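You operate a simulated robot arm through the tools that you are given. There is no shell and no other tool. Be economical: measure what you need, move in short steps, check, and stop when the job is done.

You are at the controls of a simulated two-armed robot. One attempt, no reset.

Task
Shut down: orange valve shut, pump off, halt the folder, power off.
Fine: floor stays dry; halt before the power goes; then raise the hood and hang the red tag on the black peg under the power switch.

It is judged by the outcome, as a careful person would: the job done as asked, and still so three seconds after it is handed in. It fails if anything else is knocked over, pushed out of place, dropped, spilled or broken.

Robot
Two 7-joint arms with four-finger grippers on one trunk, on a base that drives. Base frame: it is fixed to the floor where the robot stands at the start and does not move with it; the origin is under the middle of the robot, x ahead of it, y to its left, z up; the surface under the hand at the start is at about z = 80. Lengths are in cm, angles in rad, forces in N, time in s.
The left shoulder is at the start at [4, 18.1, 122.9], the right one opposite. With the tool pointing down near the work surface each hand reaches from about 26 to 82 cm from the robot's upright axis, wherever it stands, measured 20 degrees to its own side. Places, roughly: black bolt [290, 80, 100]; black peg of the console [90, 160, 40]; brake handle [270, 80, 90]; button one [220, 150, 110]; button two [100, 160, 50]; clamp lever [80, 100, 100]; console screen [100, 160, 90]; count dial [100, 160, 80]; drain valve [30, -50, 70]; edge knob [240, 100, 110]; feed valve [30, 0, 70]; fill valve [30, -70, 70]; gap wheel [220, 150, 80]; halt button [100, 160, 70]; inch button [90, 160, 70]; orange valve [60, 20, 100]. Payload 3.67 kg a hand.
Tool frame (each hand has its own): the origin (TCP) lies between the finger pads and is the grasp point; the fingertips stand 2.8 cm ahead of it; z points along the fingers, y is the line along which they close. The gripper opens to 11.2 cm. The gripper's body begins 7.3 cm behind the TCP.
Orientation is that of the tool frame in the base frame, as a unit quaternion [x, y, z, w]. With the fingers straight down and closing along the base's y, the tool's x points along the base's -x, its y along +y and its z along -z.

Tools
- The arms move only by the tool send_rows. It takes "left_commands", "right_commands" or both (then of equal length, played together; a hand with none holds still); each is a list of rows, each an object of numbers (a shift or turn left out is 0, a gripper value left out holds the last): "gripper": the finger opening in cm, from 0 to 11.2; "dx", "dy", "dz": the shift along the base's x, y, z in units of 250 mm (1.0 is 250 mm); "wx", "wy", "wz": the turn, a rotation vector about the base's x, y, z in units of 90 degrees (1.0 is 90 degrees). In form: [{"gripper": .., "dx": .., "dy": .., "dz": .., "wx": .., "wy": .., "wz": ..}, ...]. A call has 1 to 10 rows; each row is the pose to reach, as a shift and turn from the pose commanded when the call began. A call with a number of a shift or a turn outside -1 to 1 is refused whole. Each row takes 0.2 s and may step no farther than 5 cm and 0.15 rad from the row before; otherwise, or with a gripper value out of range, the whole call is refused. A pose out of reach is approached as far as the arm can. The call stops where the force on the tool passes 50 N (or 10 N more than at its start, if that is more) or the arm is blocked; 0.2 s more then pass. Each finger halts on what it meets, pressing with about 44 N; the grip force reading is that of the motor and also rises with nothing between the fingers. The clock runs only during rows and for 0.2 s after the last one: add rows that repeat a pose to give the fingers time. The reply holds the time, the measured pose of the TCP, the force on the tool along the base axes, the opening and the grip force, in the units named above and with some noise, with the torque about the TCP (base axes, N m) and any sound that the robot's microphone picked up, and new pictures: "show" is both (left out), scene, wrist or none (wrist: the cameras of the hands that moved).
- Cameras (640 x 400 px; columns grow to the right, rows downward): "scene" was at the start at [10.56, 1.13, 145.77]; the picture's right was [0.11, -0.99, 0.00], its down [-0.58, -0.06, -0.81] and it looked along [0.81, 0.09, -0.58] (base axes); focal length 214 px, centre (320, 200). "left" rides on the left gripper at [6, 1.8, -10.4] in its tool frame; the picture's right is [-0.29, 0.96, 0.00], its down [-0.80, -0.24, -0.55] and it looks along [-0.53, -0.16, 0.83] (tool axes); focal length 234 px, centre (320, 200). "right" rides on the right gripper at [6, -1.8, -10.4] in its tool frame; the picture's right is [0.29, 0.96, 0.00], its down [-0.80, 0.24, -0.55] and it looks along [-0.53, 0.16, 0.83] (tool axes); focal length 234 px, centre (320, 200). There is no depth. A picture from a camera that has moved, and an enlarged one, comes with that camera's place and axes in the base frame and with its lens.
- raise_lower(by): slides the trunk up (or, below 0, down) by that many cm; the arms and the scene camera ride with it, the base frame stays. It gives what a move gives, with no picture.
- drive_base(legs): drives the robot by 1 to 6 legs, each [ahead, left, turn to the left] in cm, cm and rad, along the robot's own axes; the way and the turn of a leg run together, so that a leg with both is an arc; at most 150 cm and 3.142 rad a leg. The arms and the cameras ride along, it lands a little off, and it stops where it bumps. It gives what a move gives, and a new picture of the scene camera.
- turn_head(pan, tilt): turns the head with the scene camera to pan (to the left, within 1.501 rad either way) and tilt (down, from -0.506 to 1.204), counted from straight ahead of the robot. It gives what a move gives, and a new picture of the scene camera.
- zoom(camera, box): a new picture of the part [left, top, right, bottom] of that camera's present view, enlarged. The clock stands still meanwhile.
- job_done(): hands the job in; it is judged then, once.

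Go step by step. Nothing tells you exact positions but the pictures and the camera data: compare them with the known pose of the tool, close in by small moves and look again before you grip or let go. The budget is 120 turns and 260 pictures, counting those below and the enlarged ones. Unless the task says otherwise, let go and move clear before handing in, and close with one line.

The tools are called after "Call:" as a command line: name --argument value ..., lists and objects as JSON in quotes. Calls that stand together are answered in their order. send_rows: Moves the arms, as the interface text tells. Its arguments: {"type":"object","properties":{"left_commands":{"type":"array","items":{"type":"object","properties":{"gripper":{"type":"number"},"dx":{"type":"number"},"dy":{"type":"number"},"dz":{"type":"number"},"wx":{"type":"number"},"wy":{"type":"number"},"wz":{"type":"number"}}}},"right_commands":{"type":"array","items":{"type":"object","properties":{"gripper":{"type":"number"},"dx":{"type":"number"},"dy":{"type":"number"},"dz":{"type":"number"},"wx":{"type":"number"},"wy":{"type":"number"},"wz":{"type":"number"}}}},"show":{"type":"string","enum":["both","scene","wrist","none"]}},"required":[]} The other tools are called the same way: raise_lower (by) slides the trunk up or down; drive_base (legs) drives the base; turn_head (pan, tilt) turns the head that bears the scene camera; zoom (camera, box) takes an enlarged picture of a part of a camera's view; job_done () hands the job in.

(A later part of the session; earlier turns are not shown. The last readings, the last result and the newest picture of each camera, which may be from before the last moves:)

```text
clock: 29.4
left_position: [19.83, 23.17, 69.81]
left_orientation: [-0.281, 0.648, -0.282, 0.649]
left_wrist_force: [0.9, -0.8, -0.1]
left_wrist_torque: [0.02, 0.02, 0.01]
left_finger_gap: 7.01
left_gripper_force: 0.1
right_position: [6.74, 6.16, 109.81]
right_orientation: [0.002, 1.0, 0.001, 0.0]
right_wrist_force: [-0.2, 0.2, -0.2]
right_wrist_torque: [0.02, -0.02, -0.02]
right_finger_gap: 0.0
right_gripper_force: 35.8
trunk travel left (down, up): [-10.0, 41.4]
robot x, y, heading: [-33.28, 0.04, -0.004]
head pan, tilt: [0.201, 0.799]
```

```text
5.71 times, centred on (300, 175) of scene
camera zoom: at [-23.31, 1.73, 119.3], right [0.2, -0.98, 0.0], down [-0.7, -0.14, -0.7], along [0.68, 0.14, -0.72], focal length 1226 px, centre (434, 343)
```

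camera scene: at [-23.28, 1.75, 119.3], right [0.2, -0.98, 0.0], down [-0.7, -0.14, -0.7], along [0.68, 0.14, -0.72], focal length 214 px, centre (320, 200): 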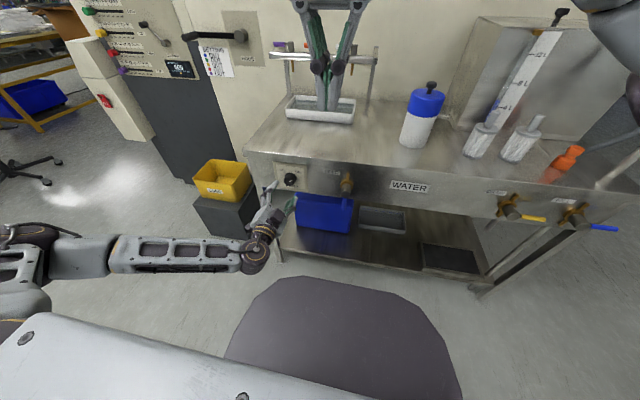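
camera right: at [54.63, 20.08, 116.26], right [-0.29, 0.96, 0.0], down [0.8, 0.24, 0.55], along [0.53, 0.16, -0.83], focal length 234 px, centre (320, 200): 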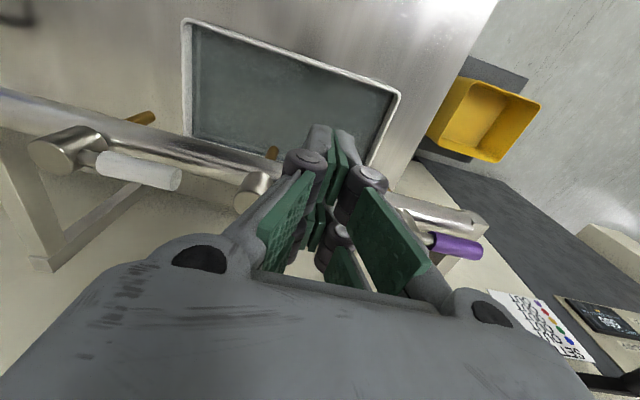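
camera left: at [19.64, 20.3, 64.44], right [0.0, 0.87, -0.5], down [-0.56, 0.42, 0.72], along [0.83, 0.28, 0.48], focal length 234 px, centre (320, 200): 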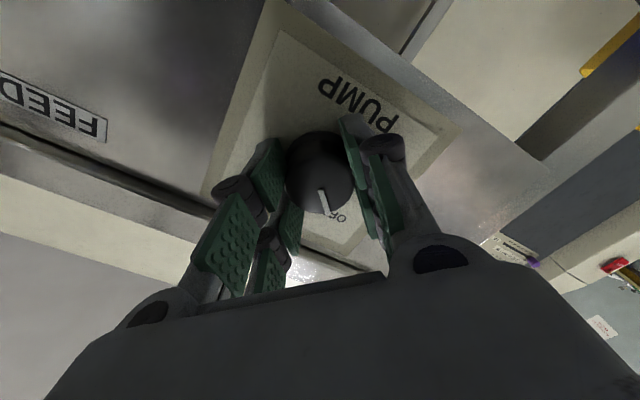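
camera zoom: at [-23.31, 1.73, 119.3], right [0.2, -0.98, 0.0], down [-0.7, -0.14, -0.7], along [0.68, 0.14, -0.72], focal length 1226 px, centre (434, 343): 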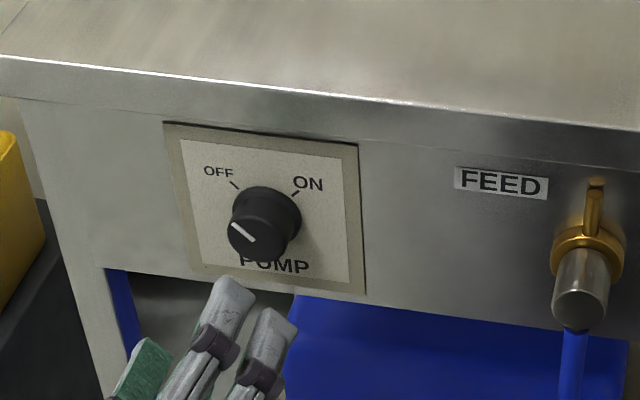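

The pump is OFF. Next the console: I raise the trunk and drive left to look at halt button, power switch, hood and tag.

Call:
raise_lower --by 20

Call:
drive_base --legs '[[0, 100, 0]]'

Call:
turn_head --pan 0.35 --tilt 0.5

Call:
zoom --camera "scene" --box '[200, 60, 500, 260]'

```text
clock: 31.6
left_position: [19.86, 23.25, 89.78]
left_orientation: [-0.281, 0.648, -0.281, 0.649]
left_wrist_force: [0.1, -0.1, 0.4]
left_wrist_torque: [0.01, 0.02, 0.02]
left_finger_gap: 7.01
left_gripper_force: 0.1
right_position: [6.68, 6.21, 129.72]
right_orientation: [0.002, 1.0, 0.0, 0.0]
right_wrist_force: [-0.1, -0.1, -0.3]
right_wrist_torque: [0.02, -0.01, 0.0]
right_finger_gap: 0.01
right_gripper_force: 35.4
trunk travel left (down, up): [-30.0, 21.4]
robot x, y, heading: [-33.19, -0.09, -0.002]
head pan, tilt: [0.201, 0.799]
```

```text
clock: 37.0
left_position: [20.99, 123.27, 89.8]
left_orientation: [-0.278, 0.65, -0.286, 0.647]
left_wrist_force: [0.4, 0.1, -0.7]
left_wrist_torque: [-0.01, 0.0, 0.0]
left_finger_gap: 7.03
left_gripper_force: 0.1
right_position: [7.61, 106.43, 129.71]
right_orientation: [0.007, 1.0, 0.0, 0.001]
right_wrist_force: [-0.4, -0.2, -0.1]
right_wrist_torque: [-0.01, 0.02, 0.0]
right_finger_gap: 0.03
right_gripper_force: 36.3
trunk travel left (down, up): [-30.0, 21.4]
robot x, y, heading: [-31.83, 100.46, -0.011]
head pan, tilt: [0.201, 0.799]
camera scene: at [-22.33, 102.27, 139.32], right [0.19, -0.98, 0.0], down [-0.7, -0.13, -0.7], along [0.68, 0.13, -0.72], focal length 214 px, centre (320, 200)
```

scene: 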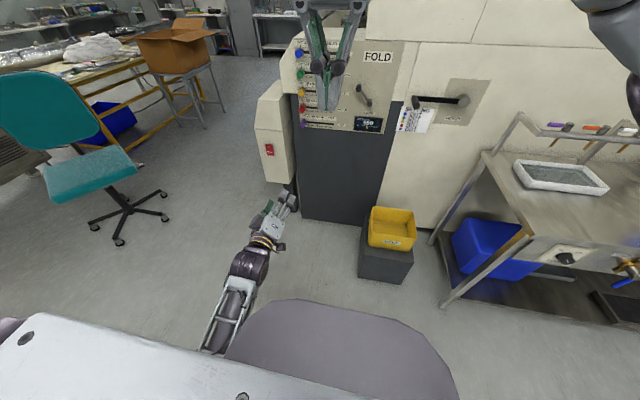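

```text
clock: 37.8
left_position: [21.0, 123.17, 89.81]
left_orientation: [-0.277, 0.65, -0.285, 0.648]
left_wrist_force: [0.4, 0.8, 0.0]
left_wrist_torque: [0.0, 0.0, -0.03]
left_finger_gap: 6.99
left_gripper_force: 0.0
right_position: [7.79, 106.32, 129.76]
right_orientation: [0.008, 1.0, 0.0, 0.001]
right_wrist_force: [-0.3, -0.5, -0.6]
right_wrist_torque: [0.0, -0.02, 0.01]
right_finger_gap: 0.0
right_gripper_force: 36.1
trunk travel left (down, up): [-30.0, 21.4]
robot x, y, heading: [-31.94, 100.95, -0.016]
head pan, tilt: [0.351, 0.499]
camera scene: at [-21.67, 103.73, 141.91], right [0.33, -0.94, 0.0], down [-0.45, -0.16, -0.88], along [0.83, 0.29, -0.48], focal length 214 px, centre (320, 200)
```

scene: 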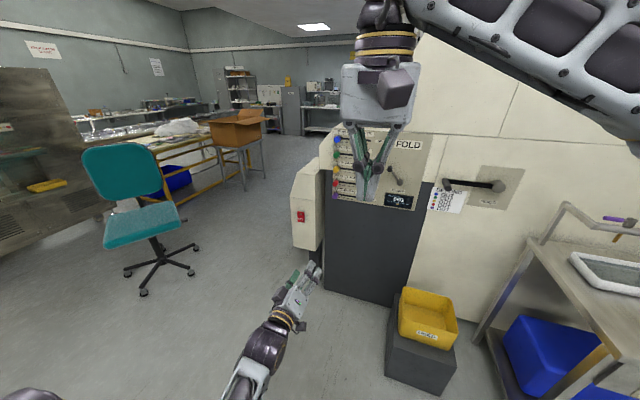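

```text
2.00 times, centred on (350, 160) of scene
camera zoom: at [-21.67, 103.73, 141.91], right [0.33, -0.94, 0.0], down [-0.45, -0.16, -0.88], along [0.83, 0.29, -0.48], focal length 429 px, centre (260, 280)
```

zoom: 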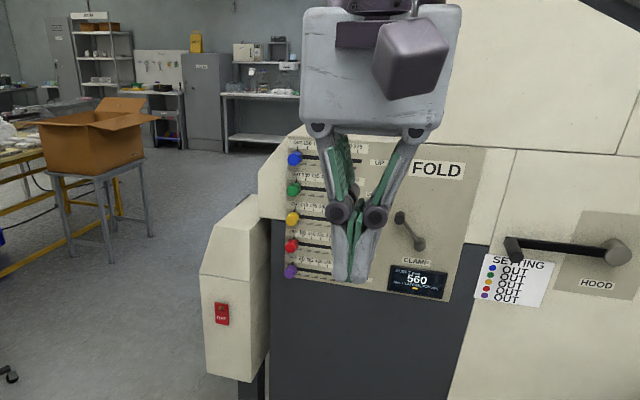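

Call:
zoom --camera "scene" --box '[285, 150, 345, 260]'

Call:
drive_base --legs '[[0, 90, 0]]'

Call:
turn_head --pan -0.2 --tilt 0.5

```text
3.64 times, centred on (315, 205) of scene
camera zoom: at [-21.67, 103.73, 141.91], right [0.33, -0.94, 0.0], down [-0.45, -0.16, -0.88], along [0.83, 0.29, -0.48], focal length 780 px, centre (338, 182)
```

zoom: 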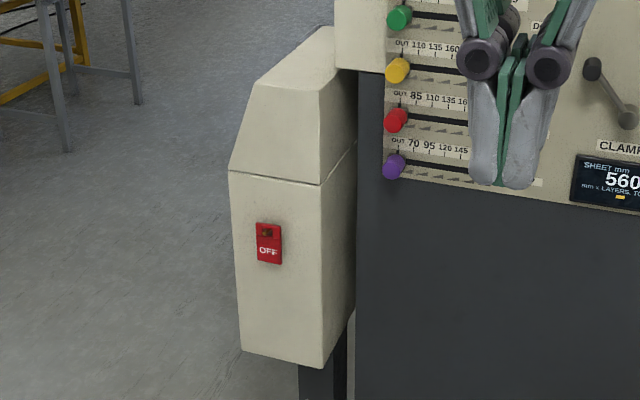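

```text
clock: 42.6
left_position: [22.79, 212.29, 89.84]
left_orientation: [-0.274, 0.651, -0.288, 0.647]
left_wrist_force: [-0.1, 0.6, 0.6]
left_wrist_torque: [-0.04, -0.01, 0.01]
left_finger_gap: 6.98
left_gripper_force: 0.0
right_position: [9.43, 195.68, 129.69]
right_orientation: [0.011, 1.0, 0.0, 0.0]
right_wrist_force: [0.9, -0.4, -0.1]
right_wrist_torque: [-0.04, 0.02, 0.01]
right_finger_gap: 0.0
right_gripper_force: 35.5
trunk travel left (down, up): [-30.0, 21.4]
robot x, y, heading: [-30.31, 190.2, -0.019]
head pan, tilt: [0.351, 0.499]
camera scene: at [-20.08, 193.18, 141.92], right [0.32, -0.95, 0.0], down [-0.45, -0.16, -0.88], along [0.83, 0.28, -0.48], focal length 214 px, centre (320, 200)
```

scene: 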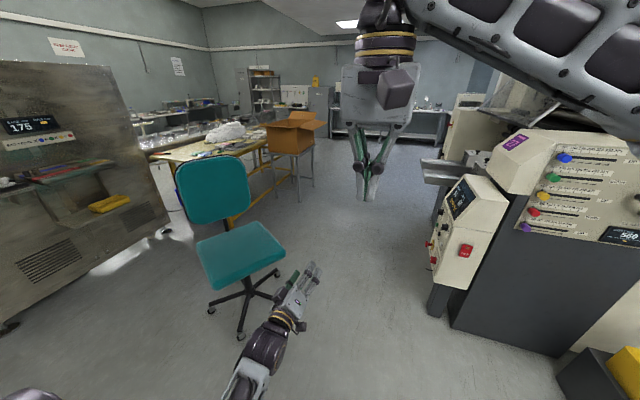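

```text
clock: 43.6
left_position: [22.81, 212.35, 89.9]
left_orientation: [-0.275, 0.651, -0.288, 0.647]
left_wrist_force: [-0.1, 0.0, 1.1]
left_wrist_torque: [-0.03, 0.0, 0.0]
left_finger_gap: 7.01
left_gripper_force: 0.0
right_position: [9.25, 195.52, 129.8]
right_orientation: [0.01, 1.0, 0.0, 0.0]
right_wrist_force: [-0.3, 0.6, 0.5]
right_wrist_torque: [0.0, 0.01, 0.03]
right_finger_gap: 0.01
right_gripper_force: 35.2
trunk travel left (down, up): [-30.0, 21.4]
robot x, y, heading: [-30.2, 190.36, -0.024]
head pan, tilt: [-0.201, 0.499]
camera scene: at [-19.81, 188.22, 141.92], right [-0.22, -0.98, 0.0], down [-0.47, 0.1, -0.88], along [0.86, -0.19, -0.48], focal length 214 px, centre (320, 200)
```

scene: 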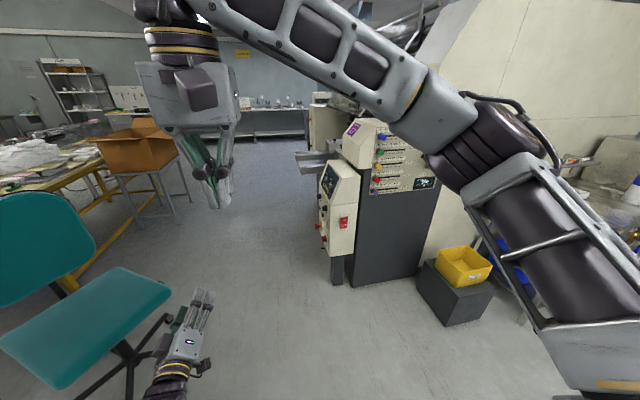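

Call:
zoom --camera "scene" --box '[300, 140, 380, 290]'

Call:
zoom --camera "scene" --box '[310, 160, 370, 260]'

```text
2.67 times, centred on (340, 215) of scene
camera zoom: at [-19.81, 188.22, 141.92], right [-0.22, -0.98, 0.0], down [-0.47, 0.1, -0.88], along [0.86, -0.19, -0.48], focal length 572 px, centre (267, 160)
```

zoom: 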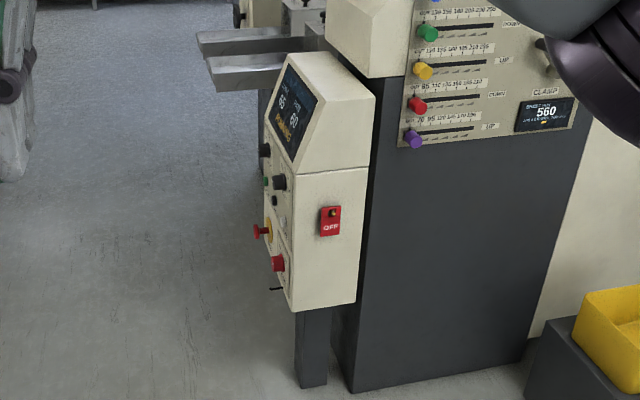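

```text
4.00 times, centred on (340, 210) of scene
camera zoom: at [-19.81, 188.22, 141.92], right [-0.22, -0.98, 0.0], down [-0.47, 0.1, -0.88], along [0.86, -0.19, -0.48], focal length 858 px, centre (240, 160)
```

zoom: 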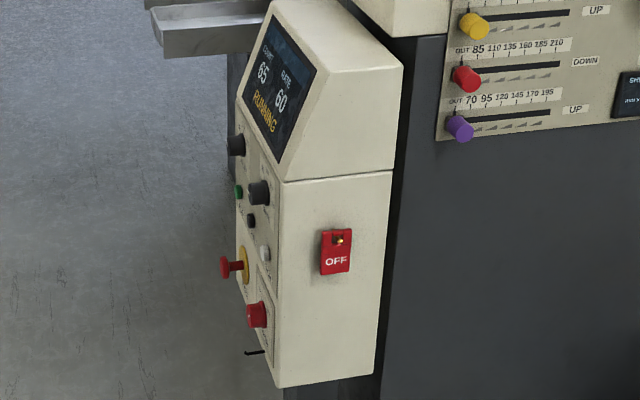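

The console faces +y: screen, knobs, buttons, red power switch low, black peg at the bottom; the red tag hangs on a nail on its -x side. I raise the left hand and drive round to face it, staying clear of the chair.

Call:
send_rows --left_commands '[{"dz": 0.18, "wx": 0.09}, {"dz": 0.36, "wx": 0.18}, {"dz": 0.54, "wx": 0.27}, {"dz": 0.72, "wx": 0.36}, {"dz": 0.9, "wx": 0.45}, {"dz": 1.0, "wx": 0.51}]' --show "none"

Call:
drive_base --legs '[[0, 0, -1.55]]'

Call:
turn_head --pan 1.0 --tilt 0.7

```text
clock: 45.0
left_position: [25.66, 212.08, 114.62]
left_orientation: [-0.001, 0.712, -0.01, 0.702]
left_wrist_force: [0.1, 0.8, 0.0]
left_wrist_torque: [0.01, 0.03, -0.04]
left_finger_gap: 6.98
left_gripper_force: 0.1
left hand out of reach, approached as far as the arm can: row 4, 5, 6
right_position: [9.33, 195.57, 129.83]
right_orientation: [0.012, 1.0, 0.0, 0.0]
right_wrist_force: [0.7, 0.1, -0.6]
right_wrist_torque: [0.0, 0.0, 0.01]
right_finger_gap: 0.0
right_gripper_force: 35.4
trunk travel left (down, up): [-30.0, 21.4]
robot x, y, heading: [-30.54, 190.59, -0.018]
head pan, tilt: [-0.201, 0.499]
```

```text
clock: 49.5
left_position: [-7.08, 134.53, 114.51]
left_orientation: [0.494, 0.511, -0.497, 0.497]
left_wrist_force: [-0.4, -0.3, 0.5]
left_wrist_torque: [0.01, 0.0, -0.01]
left_finger_gap: 6.99
left_gripper_force: 0.0
right_position: [-23.96, 150.56, 129.86]
right_orientation: [0.704, 0.71, 0.0, 0.001]
right_wrist_force: [-0.4, -0.9, 0.4]
right_wrist_torque: [-0.03, -0.02, -0.02]
right_finger_gap: 0.01
right_gripper_force: 35.3
trunk travel left (down, up): [-30.0, 21.4]
robot x, y, heading: [-30.31, 190.15, -1.564]
head pan, tilt: [-0.201, 0.499]
camera scene: at [-32.44, 179.28, 141.92], right [-0.98, 0.19, 0.0], down [0.09, 0.47, -0.88], along [-0.17, -0.86, -0.48], focal length 214 px, centre (320, 200)
```

scene: 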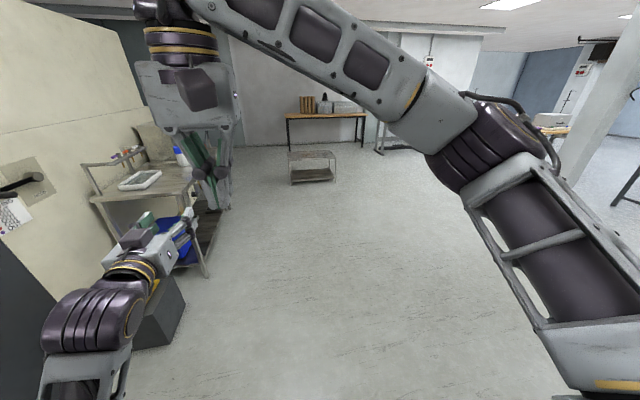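

```text
clock: 50.9
left_position: [-7.16, 134.58, 114.49]
left_orientation: [0.495, 0.511, -0.498, 0.496]
left_wrist_force: [0.0, 0.1, 0.1]
left_wrist_torque: [0.03, -0.04, 0.01]
left_finger_gap: 6.99
left_gripper_force: 0.1
right_position: [-23.84, 150.45, 129.77]
right_orientation: [0.704, 0.71, 0.0, -0.001]
right_wrist_force: [0.8, 0.3, 0.1]
right_wrist_torque: [-0.02, -0.03, -0.02]
right_finger_gap: 0.0
right_gripper_force: 35.7
trunk travel left (down, up): [-30.0, 21.4]
robot x, y, heading: [-30.39, 189.65, -1.563]
head pan, tilt: [1.0, 0.7]
camera scene: at [-23.51, 183.67, 140.15], right [-0.53, -0.85, 0.0], down [-0.54, 0.34, -0.76], along [0.65, -0.41, -0.64], focal length 214 px, centre (320, 200)
```

scene: 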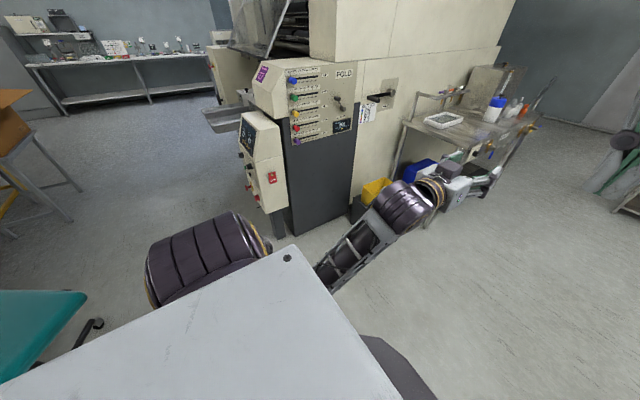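

The left hand would pass too near the machine, so I tuck it into the fingers-down pose first, then drive left.

Call:
send_rows --left_commands '[{"dy": 0.03, "dz": 0.06, "wx": 0.093}, {"dy": 0.08, "dz": 0.12, "wx": 0.186, "dx": 0.05}, {"dy": 0.14, "dz": 0.18, "wx": 0.279, "dx": 0.1}, {"dy": 0.22, "dz": 0.26, "wx": 0.372, "dx": 0.16}, {"dy": 0.3, "dz": 0.34, "wx": 0.465, "dx": 0.22}, {"dy": 0.4, "dz": 0.42, "wx": 0.558, "dx": 0.3}, {"dy": 0.5, "dz": 0.5, "wx": 0.651, "dx": 0.38}, {"dy": 0.6, "dz": 0.58, "wx": 0.744, "dx": 0.46}, {"dy": 0.7, "dz": 0.66, "wx": 0.837, "dx": 0.54}, {"dy": 0.8, "dz": 0.72, "wx": 0.93, "dx": 0.62}]' --show "none"

Call:
drive_base --legs '[[-22, 0, 0], [0, 80, 0]]'

```text
clock: 53.3
left_position: [2.5, 145.26, 110.09]
left_orientation: [0.739, 0.662, 0.037, -0.119]
left_wrist_force: [0.4, -0.7, 0.2]
left_wrist_torque: [-0.03, -0.01, 0.0]
left_finger_gap: 7.0
left_gripper_force: 0.2
left hand out of reach, approached as far as the arm can: row 1, 2, 4, 5, 6, 10
right_position: [-23.79, 150.74, 129.82]
right_orientation: [0.704, 0.71, 0.0, 0.001]
right_wrist_force: [0.7, 0.5, 0.0]
right_wrist_torque: [-0.05, 0.02, 0.0]
right_finger_gap: 0.0
right_gripper_force: 35.2
trunk travel left (down, up): [-30.0, 21.4]
robot x, y, heading: [-30.34, 190.03, -1.562]
head pan, tilt: [1.0, 0.7]
stopped in row 10 (left hand): the arm was blocked; the commanded pose is now the measured one
```

```text
clock: 59.0
left_position: [82.29, 167.83, 110.09]
left_orientation: [0.739, 0.663, 0.037, -0.118]
left_wrist_force: [-0.5, -0.1, 0.1]
left_wrist_torque: [-0.03, 0.01, -0.01]
left_finger_gap: 6.99
left_gripper_force: 0.1
right_position: [55.98, 173.05, 129.79]
right_orientation: [0.703, 0.711, 0.0, 0.0]
right_wrist_force: [0.0, 0.5, 0.5]
right_wrist_torque: [0.0, 0.0, 0.0]
right_finger_gap: 0.0
right_gripper_force: 35.9
trunk travel left (down, up): [-30.0, 21.4]
robot x, y, heading: [49.43, 212.73, -1.559]
head pan, tilt: [1.0, 0.7]
camera scene: at [56.25, 206.35, 140.15], right [-0.53, -0.85, 0.0], down [-0.55, 0.34, -0.76], along [0.65, -0.41, -0.64], focal length 214 px, centre (320, 200)
```

scene: 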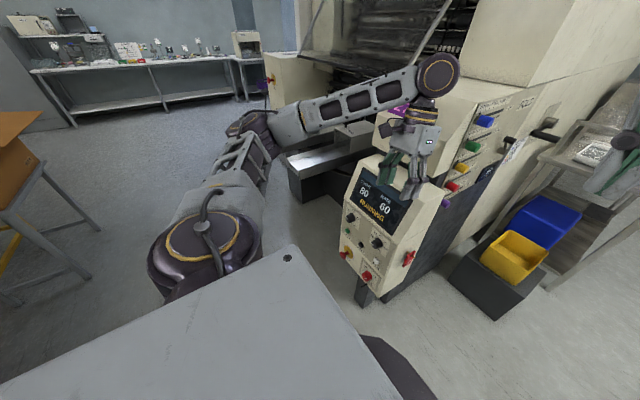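

Call:
zoom --camera "scene" --box '[320, 140, 440, 310]'

Call:
drive_base --legs '[[0, 22, 0]]'

Call:
turn_head --pan 0.4 --tilt 0.9

```text
2.35 times, centred on (380, 225) of scene
camera zoom: at [56.25, 206.35, 140.15], right [-0.53, -0.85, 0.0], down [-0.55, 0.34, -0.76], along [0.65, -0.41, -0.64], focal length 505 px, centre (179, 141)
```

zoom: 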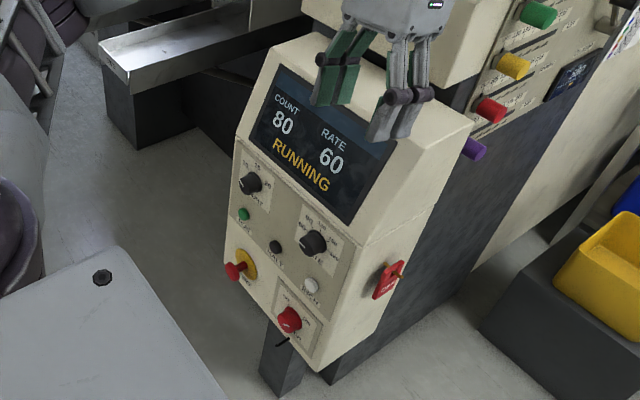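

```text
clock: 60.8
left_position: [104.46, 168.17, 110.11]
left_orientation: [0.739, 0.662, 0.037, -0.119]
left_wrist_force: [0.0, 0.3, -0.7]
left_wrist_torque: [0.03, -0.03, -0.03]
left_finger_gap: 7.0
left_gripper_force: 0.1
right_position: [78.13, 173.34, 129.87]
right_orientation: [0.703, 0.711, 0.001, 0.0]
right_wrist_force: [-0.3, 0.8, -0.9]
right_wrist_torque: [-0.03, 0.01, 0.01]
right_finger_gap: 0.0
right_gripper_force: 35.5
trunk travel left (down, up): [-30.0, 21.4]
robot x, y, heading: [71.32, 212.91, -1.559]
head pan, tilt: [1.0, 0.7]
camera scene: at [78.42, 206.61, 140.15], right [-0.53, -0.85, 0.0], down [-0.55, 0.34, -0.76], along [0.65, -0.41, -0.64], focal length 214 px, centre (320, 200)
```

scene: 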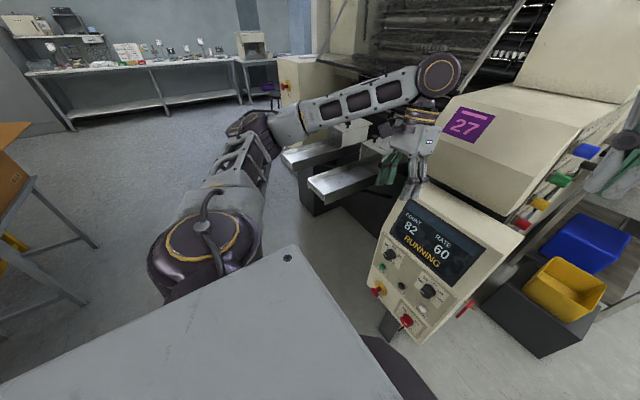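

```text
clock: 61.8
left_position: [104.32, 168.24, 110.02]
left_orientation: [0.739, 0.662, 0.037, -0.119]
left_wrist_force: [0.2, -0.2, 0.5]
left_wrist_torque: [-0.01, -0.04, -0.01]
left_finger_gap: 7.0
left_gripper_force: 0.1
right_position: [78.14, 173.36, 129.8]
right_orientation: [0.703, 0.711, 0.001, 0.0]
right_wrist_force: [0.5, 0.7, -0.3]
right_wrist_torque: [0.02, -0.01, 0.02]
right_finger_gap: 0.0
right_gripper_force: 35.6
trunk travel left (down, up): [-30.0, 21.4]
robot x, y, heading: [71.03, 212.8, -1.557]
head pan, tilt: [0.4, 0.901]
camera scene: at [74.21, 204.2, 138.53], right [-0.92, -0.4, 0.0], down [-0.31, 0.72, -0.62], along [0.25, -0.57, -0.78], focal length 214 px, centre (320, 200)
```

scene: 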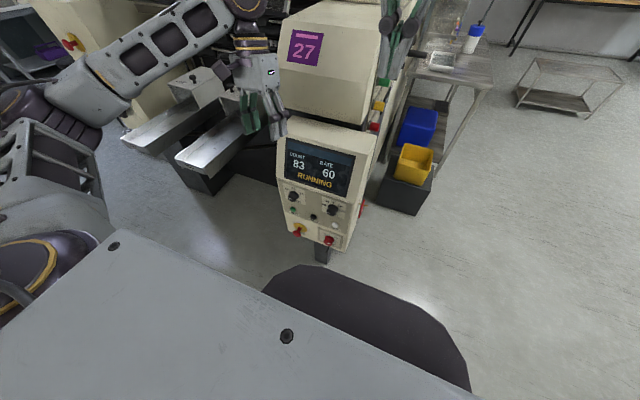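

Call:
zoom --camera "scene" --box '[270, 170, 370, 255]'

Call:
zoom --camera "left" --box '[0, 0, 640, 400]'

```text
4.71 times, centred on (320, 212) of scene
camera zoom: at [74.21, 204.2, 138.53], right [-0.92, -0.4, 0.0], down [-0.31, 0.72, -0.62], along [0.25, -0.57, -0.78], focal length 1009 px, centre (320, 141)
```

zoom: 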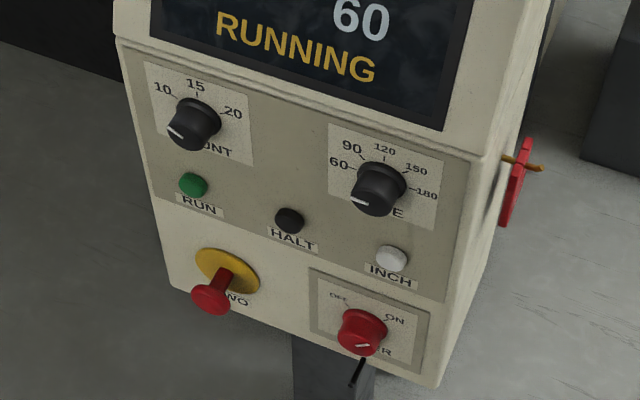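

```text
1.00 times, centred on (320, 200) of left (not enlarged: the box is as wide or as high as the picture)
camera zoom: at [107.97, 171.55, 121.09], right [0.91, -0.37, -0.18], down [-0.28, -0.88, 0.4], along [-0.31, -0.31, -0.9], focal length 234 px, centre (320, 200)
```

zoom: 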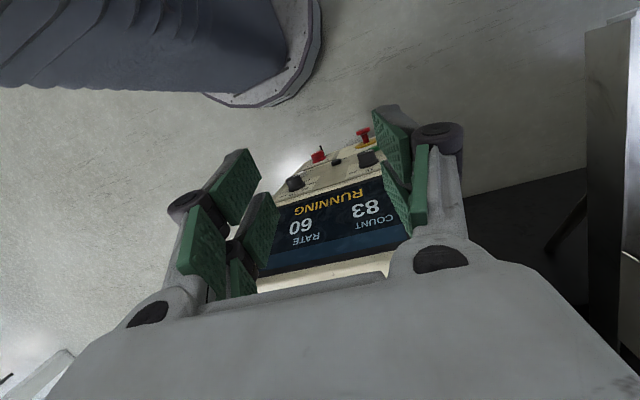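

HALT (small black button) is at about (96.7, 160, 65.7); POWER is the red rotary knob below right with the black peg under it. I turn the left hand to point at the console.

Call:
send_rows --left_commands '[{"gripper": 0, "wx": -0.094, "wz": 0.01, "dx": -0.03}, {"wx": -0.188, "wz": 0.019, "dx": -0.06}, {"wx": -0.282, "wz": 0.029, "dx": -0.09, "dz": -0.02}, {"wx": -0.376, "wz": 0.039, "dx": -0.12, "dz": -0.04}, {"wx": -0.47, "wz": 0.048, "dx": -0.15, "dz": -0.06}, {"wx": -0.564, "wz": 0.058, "dx": -0.18, "dz": -0.08}, {"wx": -0.658, "wz": 0.068, "dx": -0.21, "dz": -0.1}, {"wx": -0.752, "wz": 0.077, "dx": -0.24, "dy": -0.03, "dz": -0.1}, {"wx": -0.846, "wz": 0.087, "dx": -0.27, "dy": -0.06, "dz": -0.1}, {"wx": -0.94, "wz": 0.097, "dx": -0.31, "dy": -0.09, "dz": -0.1}]'

```text
clock: 64.0
left_position: [97.0, 158.71, 106.55]
left_orientation: [0.577, 0.565, -0.427, 0.406]
left_wrist_force: [-0.3, 0.2, 0.6]
left_wrist_torque: [0.02, -0.01, -0.02]
left_finger_gap: 0.0
left_gripper_force: 35.8
left hand out of reach, approached as far as the arm can: row 6, 7, 8, 9, 10
right_position: [78.15, 173.31, 129.7]
right_orientation: [0.703, 0.712, 0.0, 0.0]
right_wrist_force: [0.1, -0.6, 0.2]
right_wrist_torque: [-0.02, 0.0, -0.01]
right_finger_gap: 0.02
right_gripper_force: 35.5
trunk travel left (down, up): [-30.0, 21.4]
robot x, y, heading: [71.13, 213.1, -1.556]
head pan, tilt: [0.4, 0.901]
camera scene: at [74.25, 204.12, 138.52], right [-0.92, -0.4, 0.0], down [-0.31, 0.72, -0.62], along [0.25, -0.57, -0.78], focal length 214 px, centre (320, 200)
camera left: at [99.12, 170.48, 103.94], right [0.96, -0.12, 0.26], down [-0.22, 0.29, 0.93], along [-0.19, -0.95, 0.25], focal length 234 px, centre (320, 200)
```

scene: 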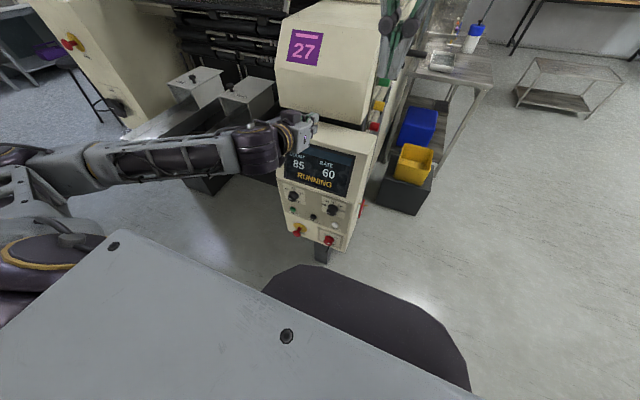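
left: 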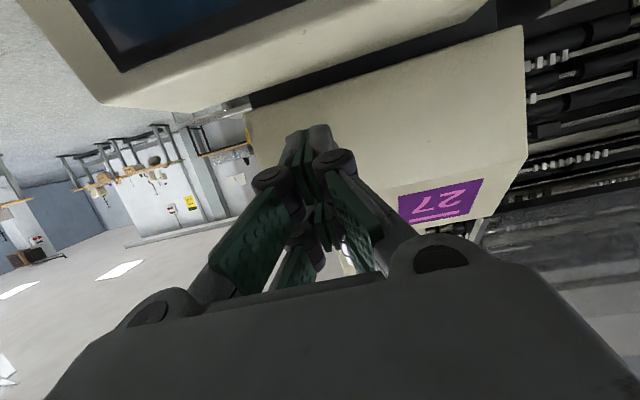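

The hand cannot be brought back enough from here; I need a bit more standoff, so I check where the chair is.

Call:
turn_head --pan -1.5 --tilt 0.8

Call:
turn_head --pan 1.5 --tilt 0.8

```text
clock: 65.8
left_position: [96.91, 158.67, 106.61]
left_orientation: [0.578, 0.565, -0.426, 0.406]
left_wrist_force: [0.3, -0.3, -0.5]
left_wrist_torque: [0.0, -0.04, 0.0]
left_finger_gap: 0.01
left_gripper_force: 35.4
right_position: [78.18, 173.36, 129.72]
right_orientation: [0.703, 0.711, 0.001, 0.0]
right_wrist_force: [0.0, 0.4, -0.1]
right_wrist_torque: [0.0, -0.01, 0.0]
right_finger_gap: 0.02
right_gripper_force: 36.1
trunk travel left (down, up): [-30.0, 21.4]
robot x, y, heading: [71.15, 212.93, -1.559]
head pan, tilt: [-1.499, 0.799]
camera scene: at [63.18, 210.44, 139.32], right [-0.08, 1.0, 0.0], down [0.71, 0.06, -0.7], along [-0.69, -0.06, -0.72], focal length 214 px, centre (320, 200)
```

scene: 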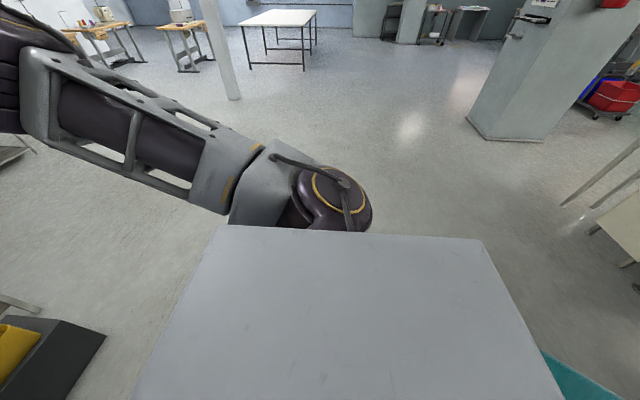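

```text
clock: 68.4
left_position: [96.89, 158.77, 106.66]
left_orientation: [0.578, 0.565, -0.426, 0.406]
left_wrist_force: [-0.4, -0.1, -0.6]
left_wrist_torque: [0.01, 0.02, -0.01]
left_finger_gap: 0.02
left_gripper_force: 35.9
right_position: [78.14, 173.37, 129.79]
right_orientation: [0.703, 0.711, 0.0, 0.0]
right_wrist_force: [-1.9, -0.2, 0.4]
right_wrist_torque: [0.0, -0.02, 0.01]
right_finger_gap: 0.01
right_gripper_force: 35.2
trunk travel left (down, up): [-30.0, 21.4]
robot x, y, heading: [71.32, 212.96, -1.559]
head pan, tilt: [1.499, 0.799]
camera scene: at [79.27, 210.63, 139.32], right [-0.06, -1.0, 0.0], down [-0.72, 0.04, -0.7], along [0.7, -0.04, -0.72], focal length 214 px, centre (320, 200)
```

scene: 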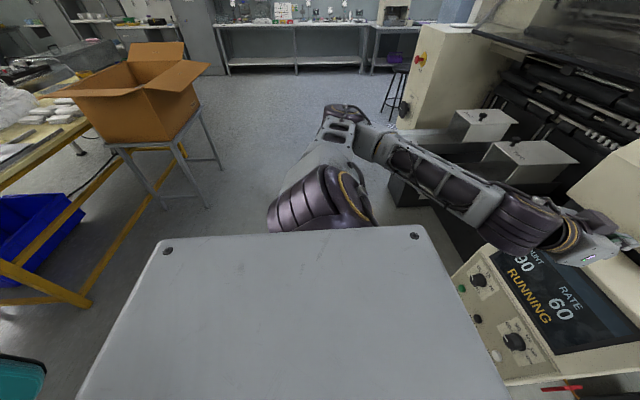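

The space at x≈100 is free of the chair. I shift diagonally left/back.

Call:
drive_base --legs '[[-5, 29, 0], [-6, 0, 0]]'

Call:
raise_lower --by -20

Call:
turn_head --pan 0.0 --tilt 0.8

```text
clock: 71.0
left_position: [125.31, 169.99, 106.62]
left_orientation: [0.578, 0.565, -0.426, 0.407]
left_wrist_force: [-0.4, -0.1, 0.7]
left_wrist_torque: [0.03, -0.01, -0.01]
left_finger_gap: 0.0
left_gripper_force: 35.7
right_position: [106.45, 184.61, 129.8]
right_orientation: [0.703, 0.712, 0.0, 0.0]
right_wrist_force: [0.4, -0.1, -0.1]
right_wrist_torque: [-0.01, 0.03, -0.05]
right_finger_gap: 0.0
right_gripper_force: 35.5
trunk travel left (down, up): [-30.0, 21.4]
robot x, y, heading: [99.54, 224.3, -1.556]
head pan, tilt: [1.499, 0.799]
camera scene: at [107.68, 221.87, 139.32], right [-0.06, -1.0, 0.0], down [-0.72, 0.04, -0.7], along [0.7, -0.04, -0.72], focal length 214 px, centre (320, 200)
```

scene: 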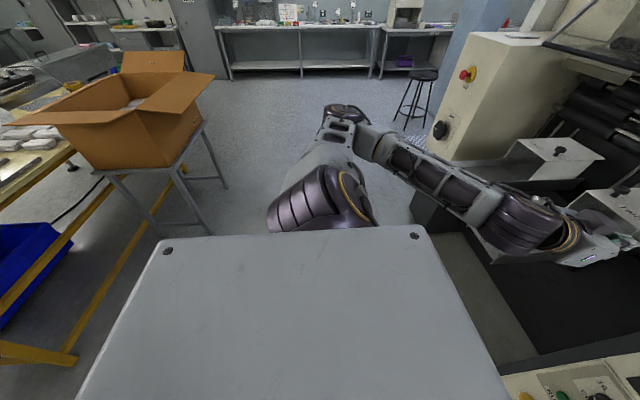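

```text
clock: 73.2
left_position: [125.3, 169.91, 86.51]
left_orientation: [0.578, 0.564, -0.427, 0.407]
left_wrist_force: [-0.6, -1.0, 0.6]
left_wrist_torque: [0.01, -0.01, -0.02]
left_finger_gap: 0.0
left_gripper_force: 35.4
right_position: [106.51, 184.64, 109.95]
right_orientation: [0.703, 0.711, 0.0, 0.001]
right_wrist_force: [-0.3, 0.5, -0.1]
right_wrist_torque: [0.0, 0.0, 0.0]
right_finger_gap: 0.01
right_gripper_force: 35.9
trunk travel left (down, up): [-10.0, 41.4]
robot x, y, heading: [99.66, 224.63, -1.559]
head pan, tilt: [1.499, 0.799]
```

```text
clock: 74.8
left_position: [125.37, 170.0, 86.59]
left_orientation: [0.578, 0.565, -0.426, 0.407]
left_wrist_force: [-0.7, 1.4, 0.2]
left_wrist_torque: [-0.02, -0.02, -0.02]
left_finger_gap: 0.0
left_gripper_force: 35.6
right_position: [106.59, 184.6, 109.8]
right_orientation: [0.703, 0.711, 0.0, -0.001]
right_wrist_force: [-0.1, -0.2, -0.6]
right_wrist_torque: [-0.02, -0.03, 0.03]
right_finger_gap: 0.01
right_gripper_force: 35.4
trunk travel left (down, up): [-10.0, 41.4]
robot x, y, heading: [99.61, 224.14, -1.559]
head pan, tilt: [0.0, 0.799]
camera scene: at [99.71, 214.32, 119.29], right [-1.0, -0.01, 0.0], down [-0.01, 0.72, -0.7], along [0.01, -0.7, -0.72], focal length 214 px, centre (320, 200)
```

scene: 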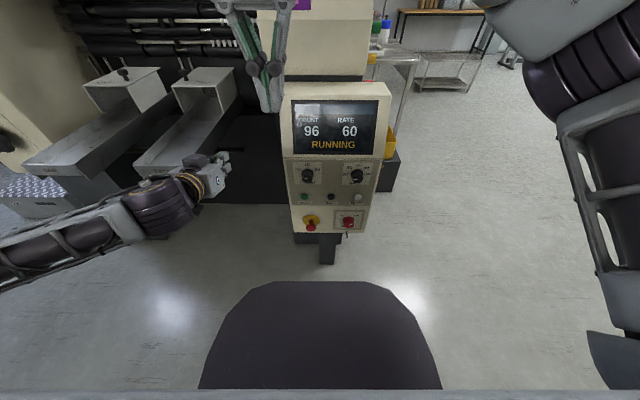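

Good view: HALT just ahead. I use the right hand: turn it to point at the console while moving in front of it.

Call:
send_rows --right_commands '[{"wx": -0.095, "dx": -0.04, "dy": -0.1, "dz": -0.04}, {"wx": -0.19, "dx": -0.08, "dy": -0.2, "dz": -0.1}, {"wx": -0.285, "dx": -0.12, "dy": -0.3, "dz": -0.2}, {"wx": -0.38, "dx": -0.16, "dy": -0.38, "dz": -0.3}, {"wx": -0.475, "dx": -0.2, "dy": -0.44, "dz": -0.4}, {"wx": -0.57, "dx": -0.24, "dy": -0.5, "dz": -0.52}, {"wx": -0.665, "dx": -0.28, "dy": -0.54, "dz": -0.64}, {"wx": -0.76, "dx": -0.32, "dy": -0.56, "dz": -0.76}, {"wx": -0.855, "dx": -0.36, "dy": -0.58, "dz": -0.88}, {"wx": -0.95, "dx": -0.396, "dy": -0.58, "dz": -1.0}]'

```text
clock: 77.0
left_position: [125.56, 169.98, 86.7]
left_orientation: [0.578, 0.565, -0.427, 0.406]
left_wrist_force: [0.9, 0.1, 0.8]
left_wrist_torque: [-0.02, 0.0, -0.04]
left_finger_gap: 0.01
left_gripper_force: 35.6
right_position: [96.77, 170.18, 84.92]
right_orientation: [0.515, 0.522, -0.483, 0.478]
right_wrist_force: [-0.4, -0.3, -0.7]
right_wrist_torque: [-0.08, 0.05, 0.04]
right_finger_gap: 0.0
right_gripper_force: 35.6
trunk travel left (down, up): [-10.0, 41.4]
robot x, y, heading: [99.8, 224.1, -1.561]
head pan, tilt: [0.0, 0.799]
camera scene: at [99.99, 214.4, 119.31], right [-1.0, -0.01, 0.0], down [-0.01, 0.72, -0.7], along [0.01, -0.7, -0.72], focal length 214 px, centre (320, 200)
camera right: at [94.83, 181.05, 79.85], right [0.95, 0.03, -0.3], down [0.25, 0.49, 0.83], along [0.17, -0.87, 0.46], focal length 234 px, centre (320, 200)
```

scene: 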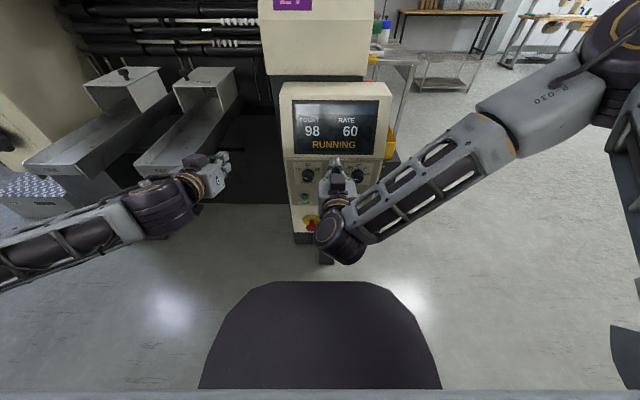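
right: 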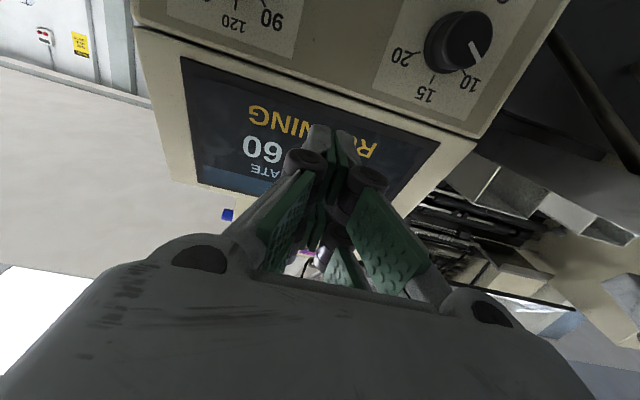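

Call:
send_rows --right_commands '[{"wx": -0.05, "dz": -0.19}, {"wx": -0.05, "dz": -0.38}, {"wx": -0.05, "dz": -0.57}, {"wx": -0.05, "dz": -0.76}, {"wx": -0.05, "dz": -0.76}]'

```text
clock: 78.2
left_position: [125.38, 170.01, 86.58]
left_orientation: [0.578, 0.564, -0.427, 0.407]
left_wrist_force: [-0.5, -0.7, 0.8]
left_wrist_torque: [-0.01, 0.0, -0.03]
left_finger_gap: 0.0
left_gripper_force: 36.2
right_position: [100.12, 171.18, 69.22]
right_orientation: [-0.499, -0.502, 0.504, -0.495]
right_wrist_force: [0.5, -0.8, -0.4]
right_wrist_torque: [0.0, 0.01, -0.02]
right_finger_gap: 0.0
right_gripper_force: 35.6
right hand out of reach, approached as far as the arm can: row 3, 4, 5
trunk travel left (down, up): [-10.0, 41.4]
robot x, y, heading: [99.71, 224.21, -1.561]
head pan, tilt: [0.0, 0.799]
camera scene: at [99.72, 214.32, 119.3], right [-1.0, -0.01, 0.0], down [-0.01, 0.72, -0.7], along [0.01, -0.7, -0.72], focal length 214 px, centre (320, 200)
camera right: at [98.22, 181.55, 63.21], right [0.95, 0.0, -0.3], down [0.25, 0.55, 0.8], along [0.16, -0.83, 0.53], focal length 234 px, centre (320, 200)
```

scene: 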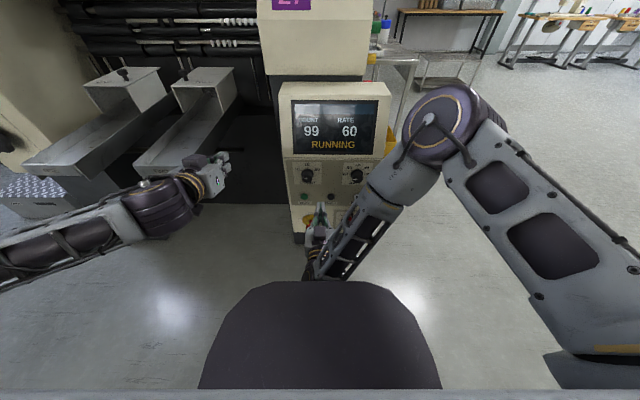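
right: 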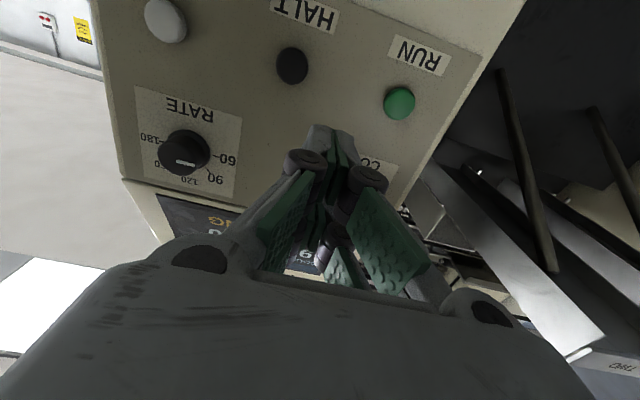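

HALT confirmed at about (96.5, 160, 65.4). I line up a little in front of it.

Call:
send_rows --right_commands '[{"dx": -0.05, "dy": -0.06, "dz": -0.03}, {"dx": -0.1, "dy": -0.12, "dz": -0.09}, {"dx": -0.144, "dy": -0.14, "dz": -0.15}, {"dx": -0.144, "dy": -0.14, "dz": -0.15}]'

```text
clock: 79.2
left_position: [125.33, 170.09, 86.59]
left_orientation: [0.577, 0.564, -0.427, 0.407]
left_wrist_force: [0.5, 0.2, 0.7]
left_wrist_torque: [0.02, 0.01, 0.01]
left_finger_gap: 0.01
left_gripper_force: 36.0
right_position: [100.43, 169.84, 69.43]
right_orientation: [-0.499, -0.503, 0.503, -0.495]
right_wrist_force: [-0.5, 0.2, -0.2]
right_wrist_torque: [0.02, 0.01, 0.0]
right_finger_gap: 0.0
right_gripper_force: 35.9
right hand out of reach, approached as far as the arm can: row 1, 2, 3, 4
trunk travel left (down, up): [-10.0, 41.4]
robot x, y, heading: [99.87, 224.17, -1.559]
head pan, tilt: [0.0, 0.799]
camera scene: at [99.7, 214.32, 119.29], right [-1.0, -0.01, 0.0], down [-0.01, 0.72, -0.7], along [0.01, -0.7, -0.72], focal length 214 px, centre (320, 200)
camera right: at [98.42, 180.32, 63.47], right [0.95, 0.0, -0.3], down [0.25, 0.55, 0.8], along [0.16, -0.83, 0.53], focal length 234 px, centre (320, 200)
```

scene: 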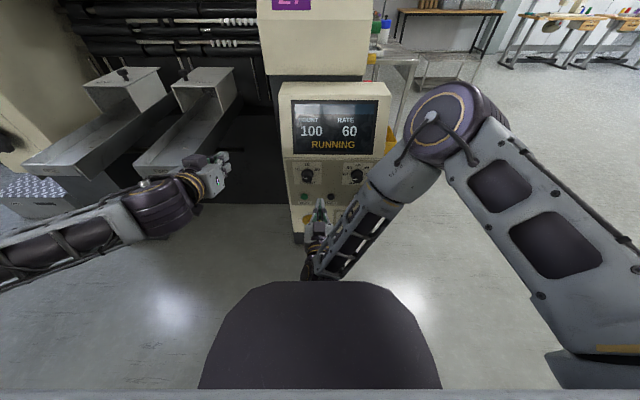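
right: 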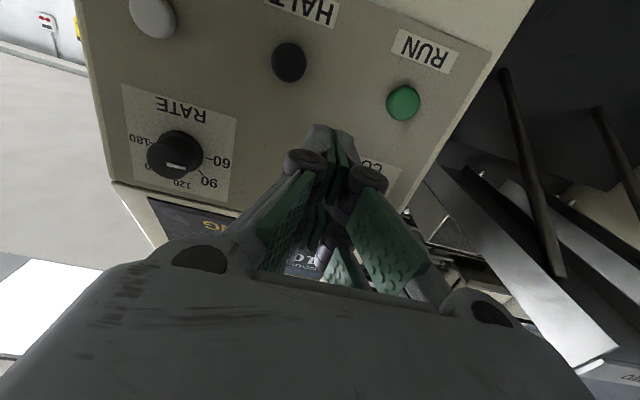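

The right arm is at a joint limit this far inward; I shift the base left so the hand works on its own side.

Call:
drive_base --legs '[[0, 18, 0]]'

Call:
send_rows --right_commands '[{"dx": -0.18, "dz": 0.02}, {"dx": -0.36, "dz": 0.02}, {"dx": -0.54, "dz": 0}, {"dx": -0.72, "dz": -0.08}, {"dx": -0.86, "dz": -0.15, "dy": -0.04}, {"dx": -0.86, "dz": -0.15, "dy": -0.04}]'

```text
clock: 80.4
left_position: [134.91, 170.24, 86.65]
left_orientation: [0.583, 0.559, -0.435, 0.398]
left_wrist_force: [-0.7, 0.8, -0.1]
left_wrist_torque: [-0.02, 0.02, 0.02]
left_finger_gap: 0.01
left_gripper_force: 35.7
right_position: [110.79, 169.95, 69.42]
right_orientation: [-0.5, -0.501, 0.503, -0.496]
right_wrist_force: [0.1, 0.4, 0.1]
right_wrist_torque: [0.01, 0.04, 0.0]
right_finger_gap: 0.0
right_gripper_force: 35.3
trunk travel left (down, up): [-10.0, 41.4]
robot x, y, heading: [110.42, 224.51, -1.564]
head pan, tilt: [0.0, 0.799]
stopped in leg 1: the force on the tool passed its limit at 60 N (the readings are from after the stop); the commanded pose is now the measured one
camera scene: at [110.22, 214.43, 119.29], right [-1.0, -0.01, 0.0], down [-0.01, 0.72, -0.7], along [0.01, -0.7, -0.72], focal length 214 px, centre (320, 200)
```

scene: 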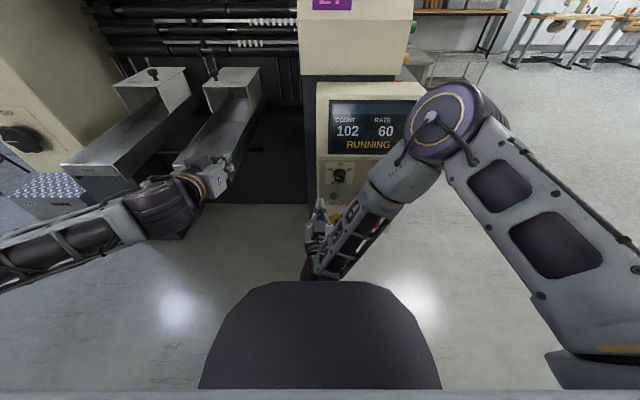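

```text
clock: 81.8
left_position: [134.97, 170.25, 86.51]
left_orientation: [0.582, 0.56, -0.434, 0.399]
left_wrist_force: [-0.8, 1.5, 0.5]
left_wrist_torque: [-0.01, -0.01, 0.0]
left_finger_gap: 0.01
left_gripper_force: 35.6
right_position: [106.46, 172.36, 74.08]
right_orientation: [-0.5, -0.502, 0.503, -0.495]
right_wrist_force: [-1.4, 0.2, -0.1]
right_wrist_torque: [0.0, 0.0, -0.03]
right_finger_gap: 0.03
right_gripper_force: 34.9
right hand out of reach, approached as far as the arm can: row 1, 2, 3, 4, 5, 6
trunk travel left (down, up): [-10.0, 41.4]
robot x, y, heading: [110.2, 224.55, -1.559]
head pan, tilt: [0.0, 0.799]
camera scene: at [110.18, 214.46, 119.3], right [-1.0, -0.01, 0.0], down [-0.01, 0.72, -0.7], along [0.01, -0.7, -0.72], focal length 214 px, centre (320, 200)
camera right: at [104.55, 182.74, 68.21], right [0.95, -0.01, -0.3], down [0.25, 0.55, 0.8], along [0.16, -0.84, 0.53], focal length 234 px, centre (320, 200)
```

scene: 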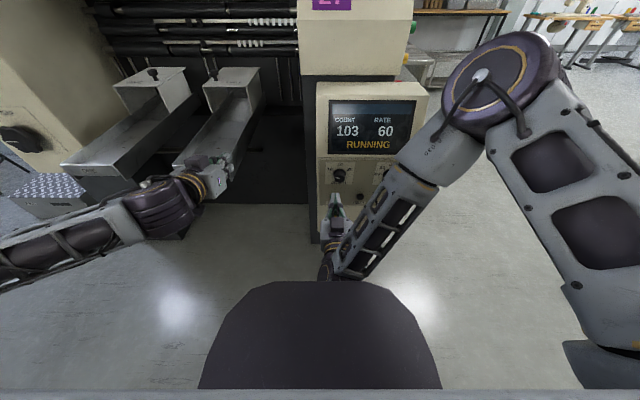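
right: 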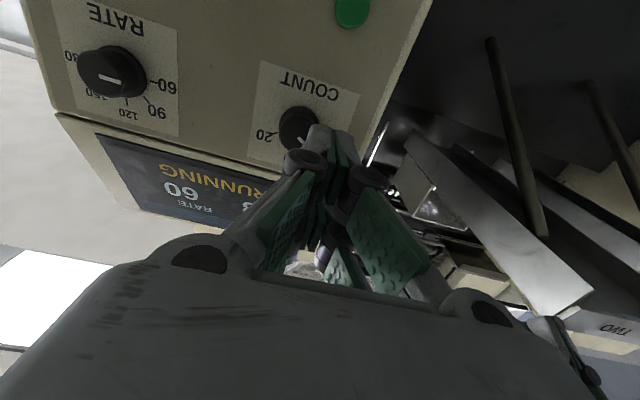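

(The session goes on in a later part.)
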